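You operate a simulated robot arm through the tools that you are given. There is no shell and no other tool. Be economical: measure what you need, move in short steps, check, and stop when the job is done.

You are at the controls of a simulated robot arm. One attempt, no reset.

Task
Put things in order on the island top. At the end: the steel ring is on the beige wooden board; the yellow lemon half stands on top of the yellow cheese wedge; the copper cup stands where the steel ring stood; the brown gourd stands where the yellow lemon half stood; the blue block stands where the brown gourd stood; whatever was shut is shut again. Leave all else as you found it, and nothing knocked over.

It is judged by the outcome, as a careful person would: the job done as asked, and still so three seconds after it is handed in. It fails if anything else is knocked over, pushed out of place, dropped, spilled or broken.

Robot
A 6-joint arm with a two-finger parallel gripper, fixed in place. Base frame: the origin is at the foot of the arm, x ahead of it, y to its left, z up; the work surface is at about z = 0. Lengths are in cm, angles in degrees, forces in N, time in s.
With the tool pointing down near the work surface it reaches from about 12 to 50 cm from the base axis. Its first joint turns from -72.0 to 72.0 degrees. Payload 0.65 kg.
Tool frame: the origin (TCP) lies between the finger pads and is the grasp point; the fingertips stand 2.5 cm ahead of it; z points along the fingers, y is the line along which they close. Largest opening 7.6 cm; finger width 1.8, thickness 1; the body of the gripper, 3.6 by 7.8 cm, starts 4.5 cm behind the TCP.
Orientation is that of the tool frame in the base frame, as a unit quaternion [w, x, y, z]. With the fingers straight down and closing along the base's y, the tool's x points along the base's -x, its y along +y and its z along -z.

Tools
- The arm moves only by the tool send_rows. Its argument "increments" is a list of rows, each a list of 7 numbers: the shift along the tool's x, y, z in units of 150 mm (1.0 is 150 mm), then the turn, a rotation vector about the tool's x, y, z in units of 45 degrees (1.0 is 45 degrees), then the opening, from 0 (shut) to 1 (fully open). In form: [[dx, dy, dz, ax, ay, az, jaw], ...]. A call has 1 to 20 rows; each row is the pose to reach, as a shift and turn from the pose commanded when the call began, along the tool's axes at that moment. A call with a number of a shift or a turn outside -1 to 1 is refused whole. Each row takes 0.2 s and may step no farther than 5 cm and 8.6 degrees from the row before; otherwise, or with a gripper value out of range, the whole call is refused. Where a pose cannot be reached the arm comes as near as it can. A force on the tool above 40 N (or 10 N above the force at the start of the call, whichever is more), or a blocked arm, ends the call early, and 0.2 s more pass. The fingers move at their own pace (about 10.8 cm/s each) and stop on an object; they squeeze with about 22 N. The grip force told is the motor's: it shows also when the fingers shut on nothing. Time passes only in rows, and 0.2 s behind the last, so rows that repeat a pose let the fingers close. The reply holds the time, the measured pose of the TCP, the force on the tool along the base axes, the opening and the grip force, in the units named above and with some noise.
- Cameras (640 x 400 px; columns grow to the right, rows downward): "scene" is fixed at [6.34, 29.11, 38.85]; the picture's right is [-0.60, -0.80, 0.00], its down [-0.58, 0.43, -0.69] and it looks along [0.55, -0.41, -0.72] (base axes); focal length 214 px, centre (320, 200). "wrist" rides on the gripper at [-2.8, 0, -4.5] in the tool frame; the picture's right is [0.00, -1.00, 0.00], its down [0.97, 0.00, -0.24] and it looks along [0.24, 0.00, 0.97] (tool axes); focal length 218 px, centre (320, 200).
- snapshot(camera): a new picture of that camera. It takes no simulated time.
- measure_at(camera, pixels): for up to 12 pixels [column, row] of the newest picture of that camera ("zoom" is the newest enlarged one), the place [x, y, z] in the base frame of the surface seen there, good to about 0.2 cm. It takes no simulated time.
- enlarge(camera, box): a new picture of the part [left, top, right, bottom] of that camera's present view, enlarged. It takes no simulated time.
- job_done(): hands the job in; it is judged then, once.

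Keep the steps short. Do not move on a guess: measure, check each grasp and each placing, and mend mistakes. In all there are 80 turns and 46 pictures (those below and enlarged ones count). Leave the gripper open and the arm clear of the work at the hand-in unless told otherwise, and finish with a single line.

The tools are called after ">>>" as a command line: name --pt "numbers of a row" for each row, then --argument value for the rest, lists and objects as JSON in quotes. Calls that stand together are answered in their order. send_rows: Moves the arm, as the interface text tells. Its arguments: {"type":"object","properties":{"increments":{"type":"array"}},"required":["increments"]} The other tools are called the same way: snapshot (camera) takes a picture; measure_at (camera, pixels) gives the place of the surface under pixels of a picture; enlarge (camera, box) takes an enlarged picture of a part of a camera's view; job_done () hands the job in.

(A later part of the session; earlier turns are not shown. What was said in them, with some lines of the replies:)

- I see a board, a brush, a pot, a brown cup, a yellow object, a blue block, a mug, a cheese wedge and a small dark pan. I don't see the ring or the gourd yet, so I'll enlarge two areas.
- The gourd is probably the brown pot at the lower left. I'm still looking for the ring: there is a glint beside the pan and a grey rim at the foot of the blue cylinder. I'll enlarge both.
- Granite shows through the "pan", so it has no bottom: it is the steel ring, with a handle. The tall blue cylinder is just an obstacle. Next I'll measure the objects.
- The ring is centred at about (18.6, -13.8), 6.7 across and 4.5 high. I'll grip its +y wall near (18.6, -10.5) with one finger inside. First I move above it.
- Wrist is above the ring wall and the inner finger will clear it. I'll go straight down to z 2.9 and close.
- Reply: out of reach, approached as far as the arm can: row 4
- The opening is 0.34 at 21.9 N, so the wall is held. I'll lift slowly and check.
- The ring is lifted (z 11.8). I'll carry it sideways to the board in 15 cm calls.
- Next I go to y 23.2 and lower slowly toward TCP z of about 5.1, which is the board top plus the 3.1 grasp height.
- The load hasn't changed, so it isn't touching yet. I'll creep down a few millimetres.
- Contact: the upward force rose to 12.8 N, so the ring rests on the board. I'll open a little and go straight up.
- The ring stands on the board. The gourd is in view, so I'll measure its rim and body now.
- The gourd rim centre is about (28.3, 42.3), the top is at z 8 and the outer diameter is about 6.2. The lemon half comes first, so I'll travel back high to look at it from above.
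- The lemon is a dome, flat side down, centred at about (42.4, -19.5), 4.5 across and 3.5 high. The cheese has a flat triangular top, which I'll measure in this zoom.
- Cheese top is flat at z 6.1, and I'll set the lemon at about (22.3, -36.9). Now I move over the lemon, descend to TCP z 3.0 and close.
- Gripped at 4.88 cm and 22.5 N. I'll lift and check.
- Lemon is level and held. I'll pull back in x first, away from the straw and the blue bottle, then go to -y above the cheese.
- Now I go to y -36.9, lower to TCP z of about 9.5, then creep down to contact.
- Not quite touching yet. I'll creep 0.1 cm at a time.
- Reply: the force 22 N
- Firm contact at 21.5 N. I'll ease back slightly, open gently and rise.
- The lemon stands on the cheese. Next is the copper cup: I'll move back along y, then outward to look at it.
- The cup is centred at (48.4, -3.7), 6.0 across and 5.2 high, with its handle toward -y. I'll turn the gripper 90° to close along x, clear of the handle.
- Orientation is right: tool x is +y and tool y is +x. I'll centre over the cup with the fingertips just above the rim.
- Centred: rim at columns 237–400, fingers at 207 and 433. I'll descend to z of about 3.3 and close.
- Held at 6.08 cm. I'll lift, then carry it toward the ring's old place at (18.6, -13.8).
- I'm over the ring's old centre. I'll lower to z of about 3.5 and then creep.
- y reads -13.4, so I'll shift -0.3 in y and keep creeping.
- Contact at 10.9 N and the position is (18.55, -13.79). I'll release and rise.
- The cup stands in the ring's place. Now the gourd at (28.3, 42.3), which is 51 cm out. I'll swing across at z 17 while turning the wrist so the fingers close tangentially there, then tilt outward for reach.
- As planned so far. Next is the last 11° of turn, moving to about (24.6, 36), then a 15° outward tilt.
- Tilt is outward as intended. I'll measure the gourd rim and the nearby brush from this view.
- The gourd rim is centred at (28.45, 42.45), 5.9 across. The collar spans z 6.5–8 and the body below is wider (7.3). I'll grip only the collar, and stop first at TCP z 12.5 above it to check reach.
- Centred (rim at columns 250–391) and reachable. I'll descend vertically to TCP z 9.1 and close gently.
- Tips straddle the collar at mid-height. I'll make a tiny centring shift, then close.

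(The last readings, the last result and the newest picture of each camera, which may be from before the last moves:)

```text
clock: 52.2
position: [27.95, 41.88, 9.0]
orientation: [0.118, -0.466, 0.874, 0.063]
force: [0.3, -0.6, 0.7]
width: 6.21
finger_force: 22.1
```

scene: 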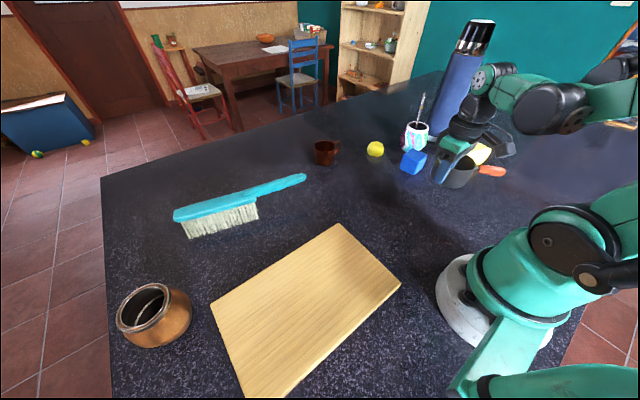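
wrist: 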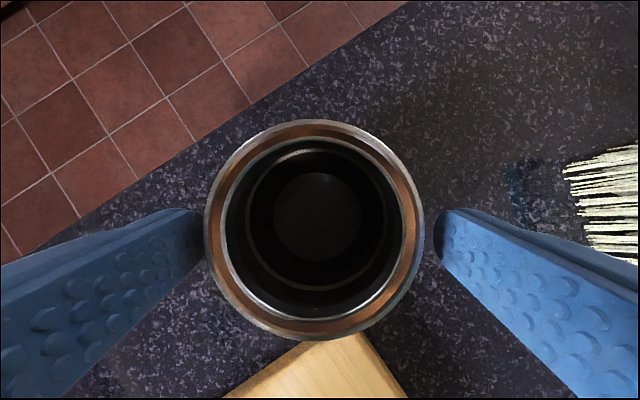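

Held at 6.21 cm. I'll lift 2 cm straight up and check.

>>> send_rows --pt "-0.009 0 -0.032 0 0 0 0.4" --pt "-0.018 0 -0.065 0 0 0 0.4" --pt "-0.035 0 -0.129 0 0 0 0.4" --pt "-0.035 0 -0.129 0 0 0 0.4"

>>> enlarge --camera "scene" --box '[80, 230, 260, 380]'

```text
clock: 53.2
position: [28.13, 41.64, 10.94]
orientation: [0.117, -0.467, 0.874, 0.062]
force: [-0.7, 0.3, -0.8]
width: 6.19
finger_force: 22.3
```

```text
2.67 times, centred on (170, 305) of scene
```

zoom: 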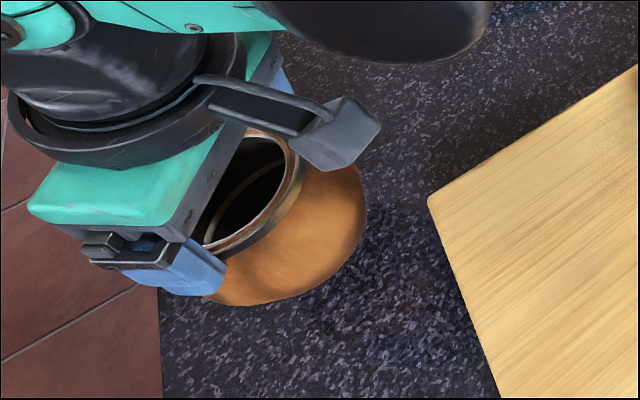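

The gourd hangs securely. I'll lift it to z 19 while retracting to r of about 42, then swing along an arc, turning with the arm.

>>> send_rows --pt "-0.05 0 -0.18 0 0 0 0.4" --pt "-0.1 0 -0.36 0 0 0 0.4" --pt "-0.141 0 -0.515 0 0 0 0.4" --pt "0.05 0 -0.57 0 0 0 0.4" --pt "0.23 0 -0.62 0 0 0 0.4" --pt "0.393 0 -0.661 0 0 0 0.4" --pt "0.393 0 -0.661 0 0 0 0.4"

>>> send_rows --pt "0.0067 -0.197 -0.0018 0.0237 0 0.0867 0.4" --pt "0.0268 -0.393 -0.0073 0.0474 0 0.1734 0.4" --pt "0.0602 -0.588 -0.0165 0.0711 0 0.2601 0.4" --pt "0.1068 -0.78 -0.0292 0.0948 0 0.3468 0.4" --pt "0.1662 -0.967 -0.0455 0.1185 0 0.4335 0.4"

```text
clock: 54.8
position: [23.38, 35.06, 18.96]
orientation: [0.117, -0.466, 0.875, 0.062]
force: [0.7, 0.0, -2.0]
width: 6.19
finger_force: 21.7
```

```text
clock: 56.0
position: [33.77, 24.53, 19.02]
orientation: [0.126, -0.304, 0.943, 0.041]
force: [-0.8, 0.4, -0.5]
width: 6.17
finger_force: 21.6
```

As computed. I'll repeat the arc three more times.

>>> send_rows --pt "0.0067 -0.197 -0.0018 0.0237 0 0.0867 0.4" --pt "0.0268 -0.393 -0.0073 0.0474 0 0.1734 0.4" --pt "0.0602 -0.588 -0.0165 0.0711 0 0.2601 0.4" --pt "0.1068 -0.78 -0.0292 0.0948 0 0.3468 0.4" --pt "0.1662 -0.967 -0.0455 0.1185 0 0.4335 0.4"

>>> send_rows --pt "0.0067 -0.197 -0.0018 0.0237 0 0.0867 0.4" --pt "0.0268 -0.393 -0.0073 0.0474 0 0.1734 0.4" --pt "0.0602 -0.588 -0.0165 0.0711 0 0.2601 0.4" --pt "0.1068 -0.78 -0.0292 0.0948 0 0.3468 0.4" --pt "0.1662 -0.967 -0.0455 0.1185 0 0.4335 0.4"

>>> send_rows --pt "0.0067 -0.197 -0.0018 0.0237 0 0.0867 0.4" --pt "0.0268 -0.393 -0.0073 0.0474 0 0.1734 0.4" --pt "0.0602 -0.588 -0.0165 0.0711 0 0.2601 0.4" --pt "0.1068 -0.78 -0.0292 0.0948 0 0.3468 0.4" --pt "0.1662 -0.967 -0.0455 0.1185 0 0.4335 0.4" --pt "0.1662 -0.967 -0.0455 0.1185 0 0.4335 0.4"

>>> snapshot --camera "scene"

```text
clock: 57.2
position: [40.47, 11.6, 19.13]
orientation: [0.132, -0.135, 0.982, 0.019]
force: [-0.6, 0.3, -1.6]
width: 6.18
finger_force: 22.2
```

```text
clock: 58.4
position: [41.75, -3.21, 19.12]
orientation: [0.133, 0.041, 0.99, -0.005]
force: [-0.2, 0.8, -1.9]
width: 6.16
finger_force: 22.2
```

```text
clock: 59.8
position: [37.99, -17.58, 19.02]
orientation: [0.13, 0.213, 0.968, -0.029]
force: [-0.2, 0.2, -1.3]
width: 6.16
finger_force: 21.9
```

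```text
14 pictures are left
```

scene: 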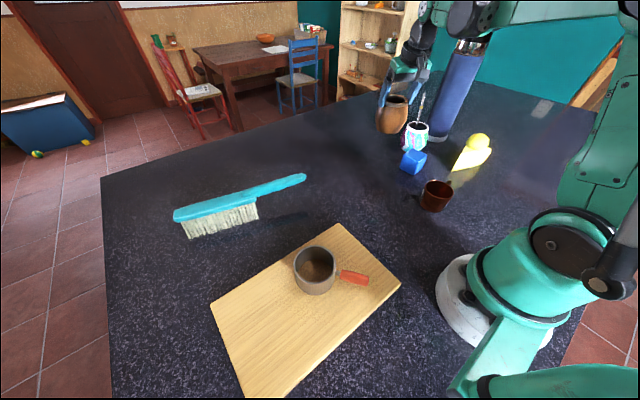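

Ring, lemon and cup are all in place, and the gourd hangs over the lemon's old spot. Aligning for the place: TCP should be (41.75, -19.2). I'll lower to z 10.5 first.

>>> send_rows --pt "-0.13 0.004 0.036 0 0 0 0.4" --pt "-0.263 0.008 0.072 0 0 0 0.4" --pt "-0.22 0.008 0.23 0 0 0 0.4" --pt "-0.17 0.008 0.41 0 0 0 0.4" --pt "-0.135 0.008 0.54 0 0 0 0.4" --pt "-0.113 0.008 0.619 0 0 0 0.4" --pt "-0.113 0.008 0.619 0 0 0 0.4"

>>> enlarge --camera "scene" --box '[340, 90, 460, 190]'

```text
clock: 61.4
position: [41.91, -19.26, 10.54]
orientation: [0.13, 0.212, 0.968, -0.029]
force: [-0.3, -0.8, -2.1]
width: 6.17
finger_force: 22.0
```

```text
4.00 times, centred on (400, 140) of scene
```

zoom: 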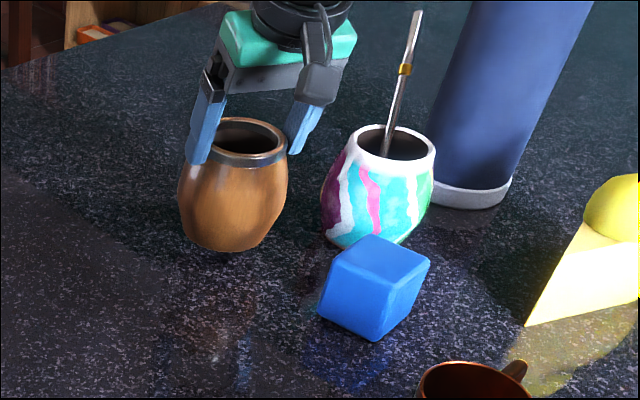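

It hangs level enough. I'll lower 1.2 cm and then creep.

>>> send_rows --pt "0.01 0 0.035 0 0 0 0.4" --pt "0.018 0 0.064 0 0 0 0.4" --pt "0.0215 0 0.078 0 0 0 0.4" --pt "0.0215 0 0.078 0 0 0 0.4"

>>> send_rows --pt "0.0018 0 0.0065 0 0 0 0.4" --pt "0.0036 0 0.013 0 0 0 0.4" --pt "0.0036 0 0.013 0 0 0 0.4"

```text
clock: 62.4
position: [41.88, -19.05, 9.26]
orientation: [0.131, 0.213, 0.968, -0.028]
force: [-0.1, 0.5, -1.8]
width: 6.17
finger_force: 22.0
```

```text
clock: 63.2
position: [41.81, -19.15, 9.04]
orientation: [0.131, 0.214, 0.968, -0.029]
force: [-1.2, 2.0, 26.6]
width: 6.17
finger_force: 22.6
```

Contact at 26.6 N. I'll ease up slightly, open and rise vertically.

>>> send_rows --pt "-0.0014 0 -0.005 0 0 0 0.4" --pt "-0.0014 0 -0.005 0 0 0 0.4" --pt "-0.0014 0 -0.005 0 0 0 0.9" --pt "-0.0014 0 -0.005 0 0 0 1" --pt "-0.0014 0 -0.005 0 0 0 1" --pt "-0.02 0 -0.07 0 0 0 1" --pt "-0.06 0 -0.22 0 0 0 1" --pt "-0.12 0 -0.44 0 0 0 1" --pt "-0.16 0 -0.6 0 0 0 1" --pt "-0.16 0 -0.6 0 0 0 1"

>>> snapshot --camera "wrist"

```text
clock: 65.4
position: [41.62, -19.12, 18.23]
orientation: [0.13, 0.213, 0.968, -0.028]
force: [0.4, 0.1, -0.2]
width: 7.62
finger_force: 0.0
```

```text
12 pictures are left
```

wrist: 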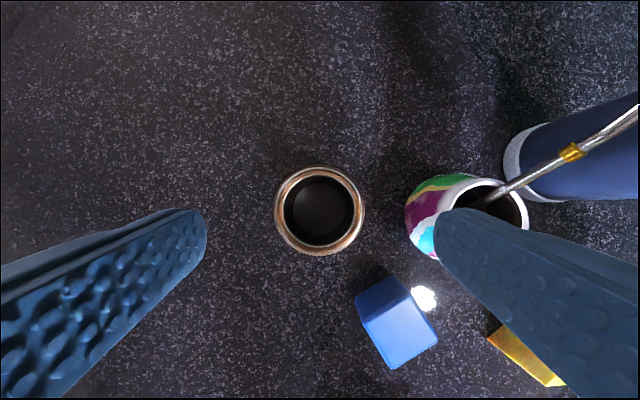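

Gourd is standing upright. I'll measure its rim to confirm the position, and the corners of the block's top.

>>> measure_at --camera "wrist" --pixels '[[276, 211], [364, 211], [320, 167], [320, 254], [357, 305], [407, 285], [437, 340], [392, 368], [398, 322], [372, 312], [411, 298], [432, 335]]'

>>> enlarge --camera "wrist" --box '[340, 260, 460, 380]'

```text
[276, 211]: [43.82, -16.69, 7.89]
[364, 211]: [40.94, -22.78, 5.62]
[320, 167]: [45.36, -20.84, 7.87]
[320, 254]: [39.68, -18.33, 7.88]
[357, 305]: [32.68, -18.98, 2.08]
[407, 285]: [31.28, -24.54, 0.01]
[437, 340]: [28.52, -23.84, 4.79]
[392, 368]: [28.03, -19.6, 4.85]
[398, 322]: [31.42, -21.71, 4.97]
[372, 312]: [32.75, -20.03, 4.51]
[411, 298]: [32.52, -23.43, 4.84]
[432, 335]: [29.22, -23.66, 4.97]
```

```text
3.33 times, centred on (400, 320) of wrist
```

zoom: 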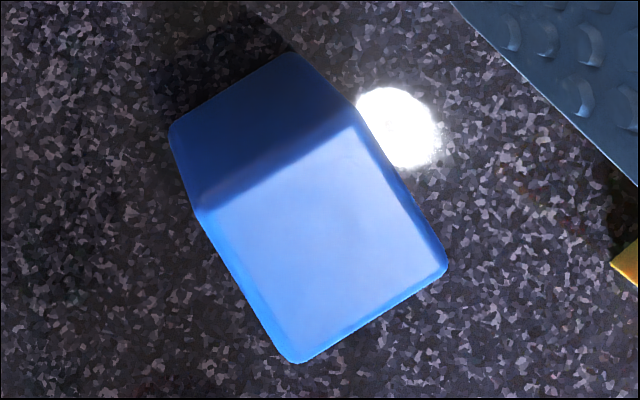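

Gourd centre reads (42.5, -19.6), matching the lemon's old place. The block is centred at (30.4, -21.45), turned about 7°, with its top at 4.9. I'll move above it, turning the heading to 7° and keeping the tilt.

>>> send_rows --pt "0.136 -0.093 0.02 -0.037 0 -0.136 1" --pt "0.272 -0.186 0.04 -0.074 0 -0.272 1" --pt "0.408 -0.278 0.06 -0.112 0 -0.408 1" --pt "0.544 -0.371 0.08 -0.149 0 -0.544 1" --pt "0.68 -0.464 0.104 -0.186 0 -0.68 1" --pt "0.68 -0.464 0.104 -0.186 0 -0.68 1"

>>> snapshot --camera "wrist"

```text
clock: 66.8
position: [30.2, -21.53, 14.15]
orientation: [0.133, -0.06, 0.989, 0.008]
force: [0.2, -0.1, 0.6]
width: 7.61
finger_force: 0.0
```

```text
10 pictures are left
```

wrist: 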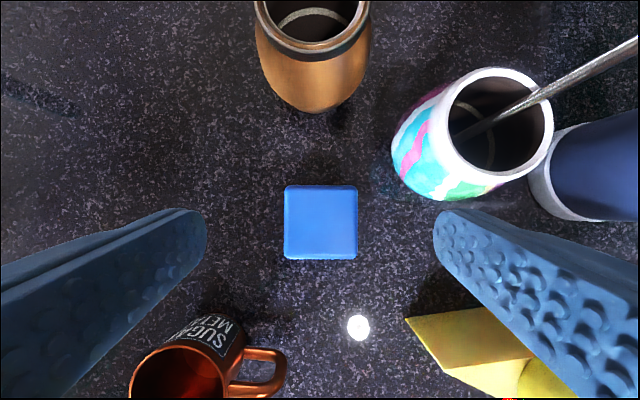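

Block sits square between the fingers and centred at column 321. I'll go vertically down to z of about 3.4 and close.

>>> send_rows --pt "0.047 0 0.173 0 0 0 0.85" --pt "0.095 0 0.346 0 0 0 0.85" --pt "0.142 0 0.519 0 0 0 0.85" --pt "0.17 0 0.63 0 0 0 0.85" --pt "0.189 0 0.692 0 0 0 0.85" --pt "0.189 0 0.692 0 0 0 0.85" --pt "0.189 0 0.692 0 0 0 0.7" --pt "0.189 0 0.692 0 0 0 0.5" --pt "0.189 0 0.692 0 0 0 0.4" --pt "0.189 0 0.692 0 0 0 0.4"

```text
clock: 69.0
position: [30.39, -21.46, 3.45]
orientation: [0.132, -0.06, 0.989, 0.008]
force: [0.6, 0.0, -0.4]
width: 4.96
finger_force: 22.0
```

Held at 4.96 cm. I'll lift and start carrying it back.

>>> send_rows --pt "-0.02 0 -0.07 0 0 0 0.4" --pt "-0.07 0 -0.25 0 0 0 0.4" --pt "-0.13 0 -0.47 0 0 0 0.4" --pt "-0.19 0 -0.68 0 0 0 0.4" --pt "-0.238 0 -0.869 0 0 0 0.4" --pt "-0.238 0 -0.869 0 0 0 0.4"

>>> send_rows --pt "-0.106 0.213 0.029 0 0 0 0.4" --pt "-0.212 0.426 0.058 0 0 0 0.4" --pt "-0.319 0.64 0.087 0 0 0 0.4" --pt "-0.425 0.853 0.116 0 0 0 0.4"

>>> send_rows --pt "-0.113 0.204 0.031 0 0 0 0.4" --pt "-0.226 0.407 0.062 0 0 0 0.4" --pt "-0.34 0.611 0.093 0 0 0 0.4" --pt "-0.453 0.815 0.124 0 0 0 0.4"

```text
clock: 70.4
position: [30.47, -21.24, 16.91]
orientation: [0.133, -0.061, 0.989, 0.009]
force: [-0.4, -0.1, -0.5]
width: 4.95
finger_force: 21.5
```

```text
clock: 71.4
position: [35.56, -7.95, 16.75]
orientation: [0.133, -0.06, 0.989, 0.008]
force: [0.9, 0.3, -1.0]
width: 4.94
finger_force: 21.7
```

```text
clock: 72.4
position: [41.08, 4.82, 16.96]
orientation: [0.133, -0.059, 0.989, 0.008]
force: [-0.7, -0.5, -1.7]
width: 4.95
finger_force: 22.9
```

Now three arc steps of 16.4° to heading 56°.

>>> send_rows --pt "0.0068 0.196 -0.0019 -0.0241 0 -0.088 0.4" --pt "0.0271 0.392 -0.0074 -0.0482 0 -0.176 0.4" --pt "0.0608 0.585 -0.0166 -0.0723 0 -0.264 0.4" --pt "0.1079 0.776 -0.0295 -0.0964 0 -0.352 0.4"

>>> send_rows --pt "0.0068 0.196 -0.0019 -0.0241 0 -0.088 0.4" --pt "0.0271 0.392 -0.0074 -0.0482 0 -0.176 0.4" --pt "0.0608 0.585 -0.0166 -0.0723 0 -0.264 0.4" --pt "0.1079 0.776 -0.0295 -0.0964 0 -0.352 0.4"

>>> send_rows --pt "0.0068 0.196 -0.0019 -0.0241 0 -0.088 0.4" --pt "0.0271 0.392 -0.0074 -0.0482 0 -0.176 0.4" --pt "0.0608 0.585 -0.0166 -0.0723 0 -0.264 0.4" --pt "0.1079 0.776 -0.0295 -0.0964 0 -0.352 0.4" --pt "0.1079 0.776 -0.0295 -0.0964 0 -0.352 0.4"

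>>> snapshot --camera "wrist"

```text
clock: 73.4
position: [37.74, 16.37, 17.12]
orientation: [0.13, -0.201, 0.97, 0.027]
force: [0.1, 0.1, -1.1]
width: 4.96
finger_force: 21.1
```

```text
clock: 74.4
position: [31.62, 26.4, 16.79]
orientation: [0.125, -0.337, 0.932, 0.046]
force: [0.1, -0.1, 0.1]
width: 4.96
finger_force: 22.0
```

```text
clock: 75.6
position: [22.76, 34.35, 16.95]
orientation: [0.117, -0.468, 0.874, 0.063]
force: [0.6, 0.1, -1.0]
width: 4.98
finger_force: 21.7
```

```text
9 pictures are left
```

wrist: 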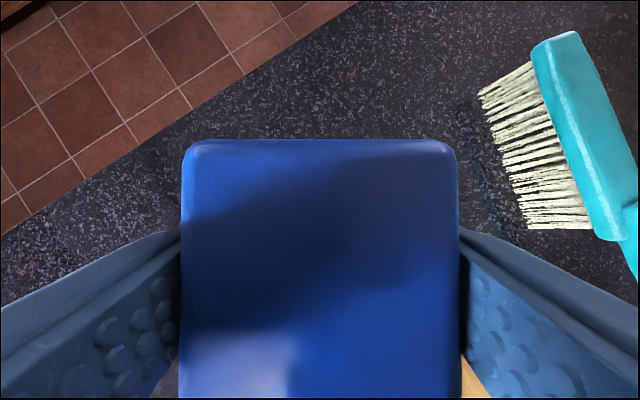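

Block still held square. I'll measure its far top edge to find its offset from the TCP.

>>> measure_at --camera "wrist" --pixels '[[320, 150], [200, 155], [440, 155], [320, 260], [320, 380]]'

```text
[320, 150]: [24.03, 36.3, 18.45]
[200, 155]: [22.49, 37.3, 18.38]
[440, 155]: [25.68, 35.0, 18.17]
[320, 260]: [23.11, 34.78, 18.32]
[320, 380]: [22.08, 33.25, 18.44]
```

I'll move out over the gourd's old place, TCP target (28.37, 42.33), and down to z 8.

>>> send_rows --pt "-0.209 -0.005 0.057 0 0 0 0.4" --pt "-0.418 -0.01 0.114 0 0 0 0.4" --pt "-0.627 -0.014 0.172 0 0 0 0.4" --pt "-0.57 -0.014 0.38 0 0 0 0.4" --pt "-0.52 -0.014 0.57 0 0 0 0.4" --pt "-0.47 -0.014 0.748 0 0 0 0.4" --pt "-0.47 -0.014 0.748 0 0 0 0.4"

```text
clock: 77.2
position: [28.61, 42.3, 7.97]
orientation: [0.118, -0.467, 0.874, 0.063]
force: [0.7, -0.6, -1.2]
width: 4.97
finger_force: 21.6
```

Reached. I'll lower to z of about 3.7.

>>> send_rows --pt "0.03 0.006 0.1 0 0 0 0.4" --pt "0.055 0.006 0.19 0 0 0 0.4" --pt "0.07 0.006 0.25 0 0 0 0.4" --pt "0.078 0.006 0.277 0 0 0 0.4" --pt "0.078 0.006 0.277 0 0 0 0.4"

>>> send_rows --pt "0.0018 0 0.0065 0 0 0 0.4" --pt "0.0036 0 0.013 0 0 0 0.4" --pt "0.0036 0 0.013 0 0 0 0.4"

```text
clock: 78.4
position: [28.49, 42.29, 3.71]
orientation: [0.117, -0.467, 0.874, 0.062]
force: [-1.0, 0.3, -0.1]
width: 4.94
finger_force: 22.1
```

```text
clock: 79.2
position: [28.47, 42.36, 3.74]
orientation: [0.117, -0.467, 0.874, 0.062]
force: [0.0, -0.5, -0.3]
width: 4.99
finger_force: 21.7
```

No contact yet, so I'll creep another 0.2 cm.

>>> send_rows --pt "0.0018 0 0.0065 0 0 0 0.4" --pt "0.0036 0 0.013 0 0 0 0.4" --pt "0.0036 0 0.013 0 0 0 0.4"

```text
clock: 80.0
position: [28.47, 42.38, 3.3]
orientation: [0.117, -0.467, 0.874, 0.063]
force: [-2.5, -2.1, 17.6]
width: 4.96
finger_force: 21.9
```

Contact at 17.6 N. I'll release, rise, pull back and look.

>>> send_rows --pt "-0.0012 0 -0.004 0 0 0 0.4" --pt "-0.0012 0 -0.004 0 0 0 0.75" --pt "-0.0012 0 -0.004 0 0 0 0.85" --pt "-0.0012 0 -0.004 0 0 0 0.85" --pt "-0.02 0 -0.07 0 0 0 0.85" --pt "-0.07 0 -0.25 0 0 0 0.85" --pt "-0.13 0 -0.47 0 0 0 0.85" --pt "-0.19 0 -0.68 0 0 0 0.85" --pt "-0.238 0 -0.869 0 0 0 0.85" --pt "-0.238 0 -0.869 0 0 0 0.85"

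>>> send_rows --pt "0.2 0 -0.055 0 0 0 1" --pt "0.4 0 -0.11 0 0 0 1" --pt "0.6 0 -0.165 0 0 0 1" --pt "0.8 0 -0.22 0 0 0 1" --pt "0.8 0 -0.22 0 0 0 1"

>>> snapshot --camera "wrist"

>>> snapshot --camera "scene"

```text
clock: 82.2
position: [28.46, 42.07, 16.92]
orientation: [0.118, -0.467, 0.874, 0.062]
force: [-0.4, -0.4, 0.2]
width: 6.49
finger_force: 0.1
```

```text
clock: 83.4
position: [21.52, 31.91, 16.9]
orientation: [0.117, -0.467, 0.874, 0.063]
force: [0.2, -0.3, 0.6]
width: 7.61
finger_force: 0.2
```

```text
8 pictures are left
```

wrist: 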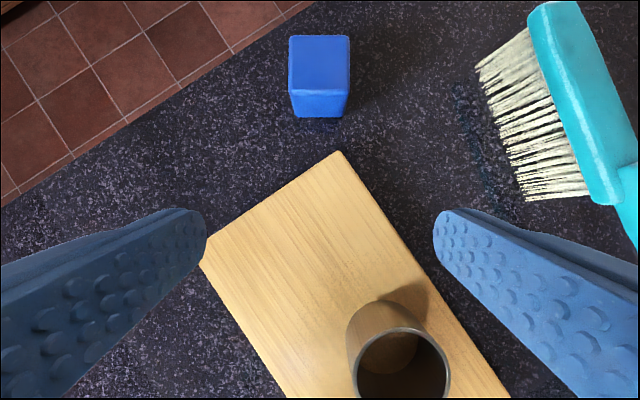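

```text
7 pictures are left
```

scene: 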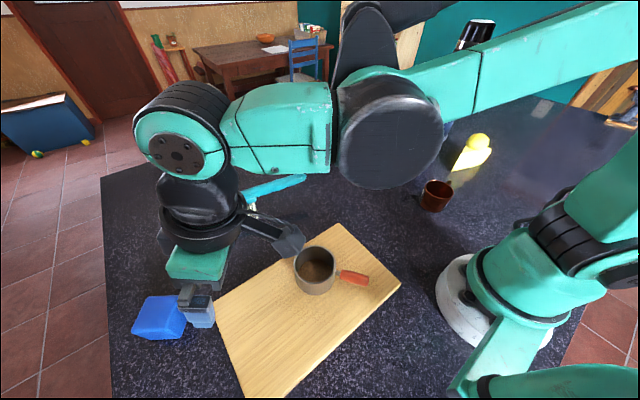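

>>> measure_at --camera "wrist" --pixels '[[291, 39], [348, 39], [292, 86], [347, 88], [320, 62], [320, 116]]'

```text
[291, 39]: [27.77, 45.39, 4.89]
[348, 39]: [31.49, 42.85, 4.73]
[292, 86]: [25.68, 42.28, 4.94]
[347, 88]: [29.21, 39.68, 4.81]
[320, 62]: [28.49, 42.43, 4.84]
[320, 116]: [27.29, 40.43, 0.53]
```

Block is centred at (28.5, 42.5), which matches the gourd's old place. I'll raise the arm and swing it toward the middle, then take a final look.

>>> send_rows --pt "-0.03 0 -0.15 0 0 0 1" --pt "-0.06 0 -0.3 0 0 0 1" --pt "-0.1 0 -0.5 0 0 0 1" --pt "-0.1 -0.25 -0.55 0 0 0 1" --pt "-0.1 -0.5 -0.55 0 0 0 1" --pt "-0.1 -0.75 -0.55 0 0 0 1" --pt "-0.1 -1.0 -0.55 0 0 0 1" --pt "-0.1 -1.0 -0.55 0 0 0 1"

>>> snapshot --camera "scene"

```text
clock: 85.2
position: [33.46, 23.25, 25.13]
orientation: [0.117, -0.467, 0.874, 0.063]
force: [0.5, 0.2, 0.8]
width: 7.61
finger_force: 0.1
```

```text
6 pictures are left
```

scene: 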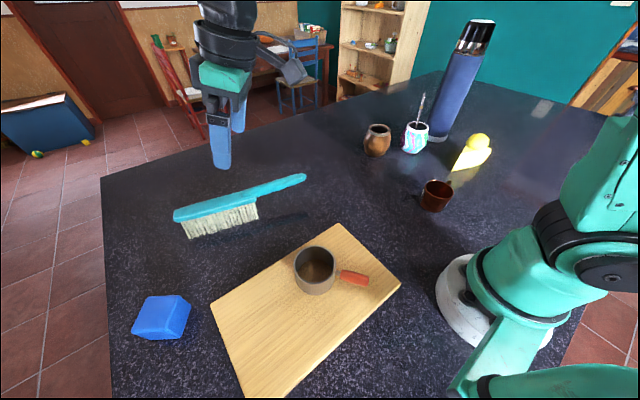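

Everything stands where asked, the brush, painted gourd, bottle and board look unmoved, and the arm is clear with the gripper open. I'm handing in.

>>> job_done

```text
The job is handed in.
```

The job is handed in: all five objects stand where asked, nothing else was knocked or moved that I could see, and I found nothing on the island top that had been shut.
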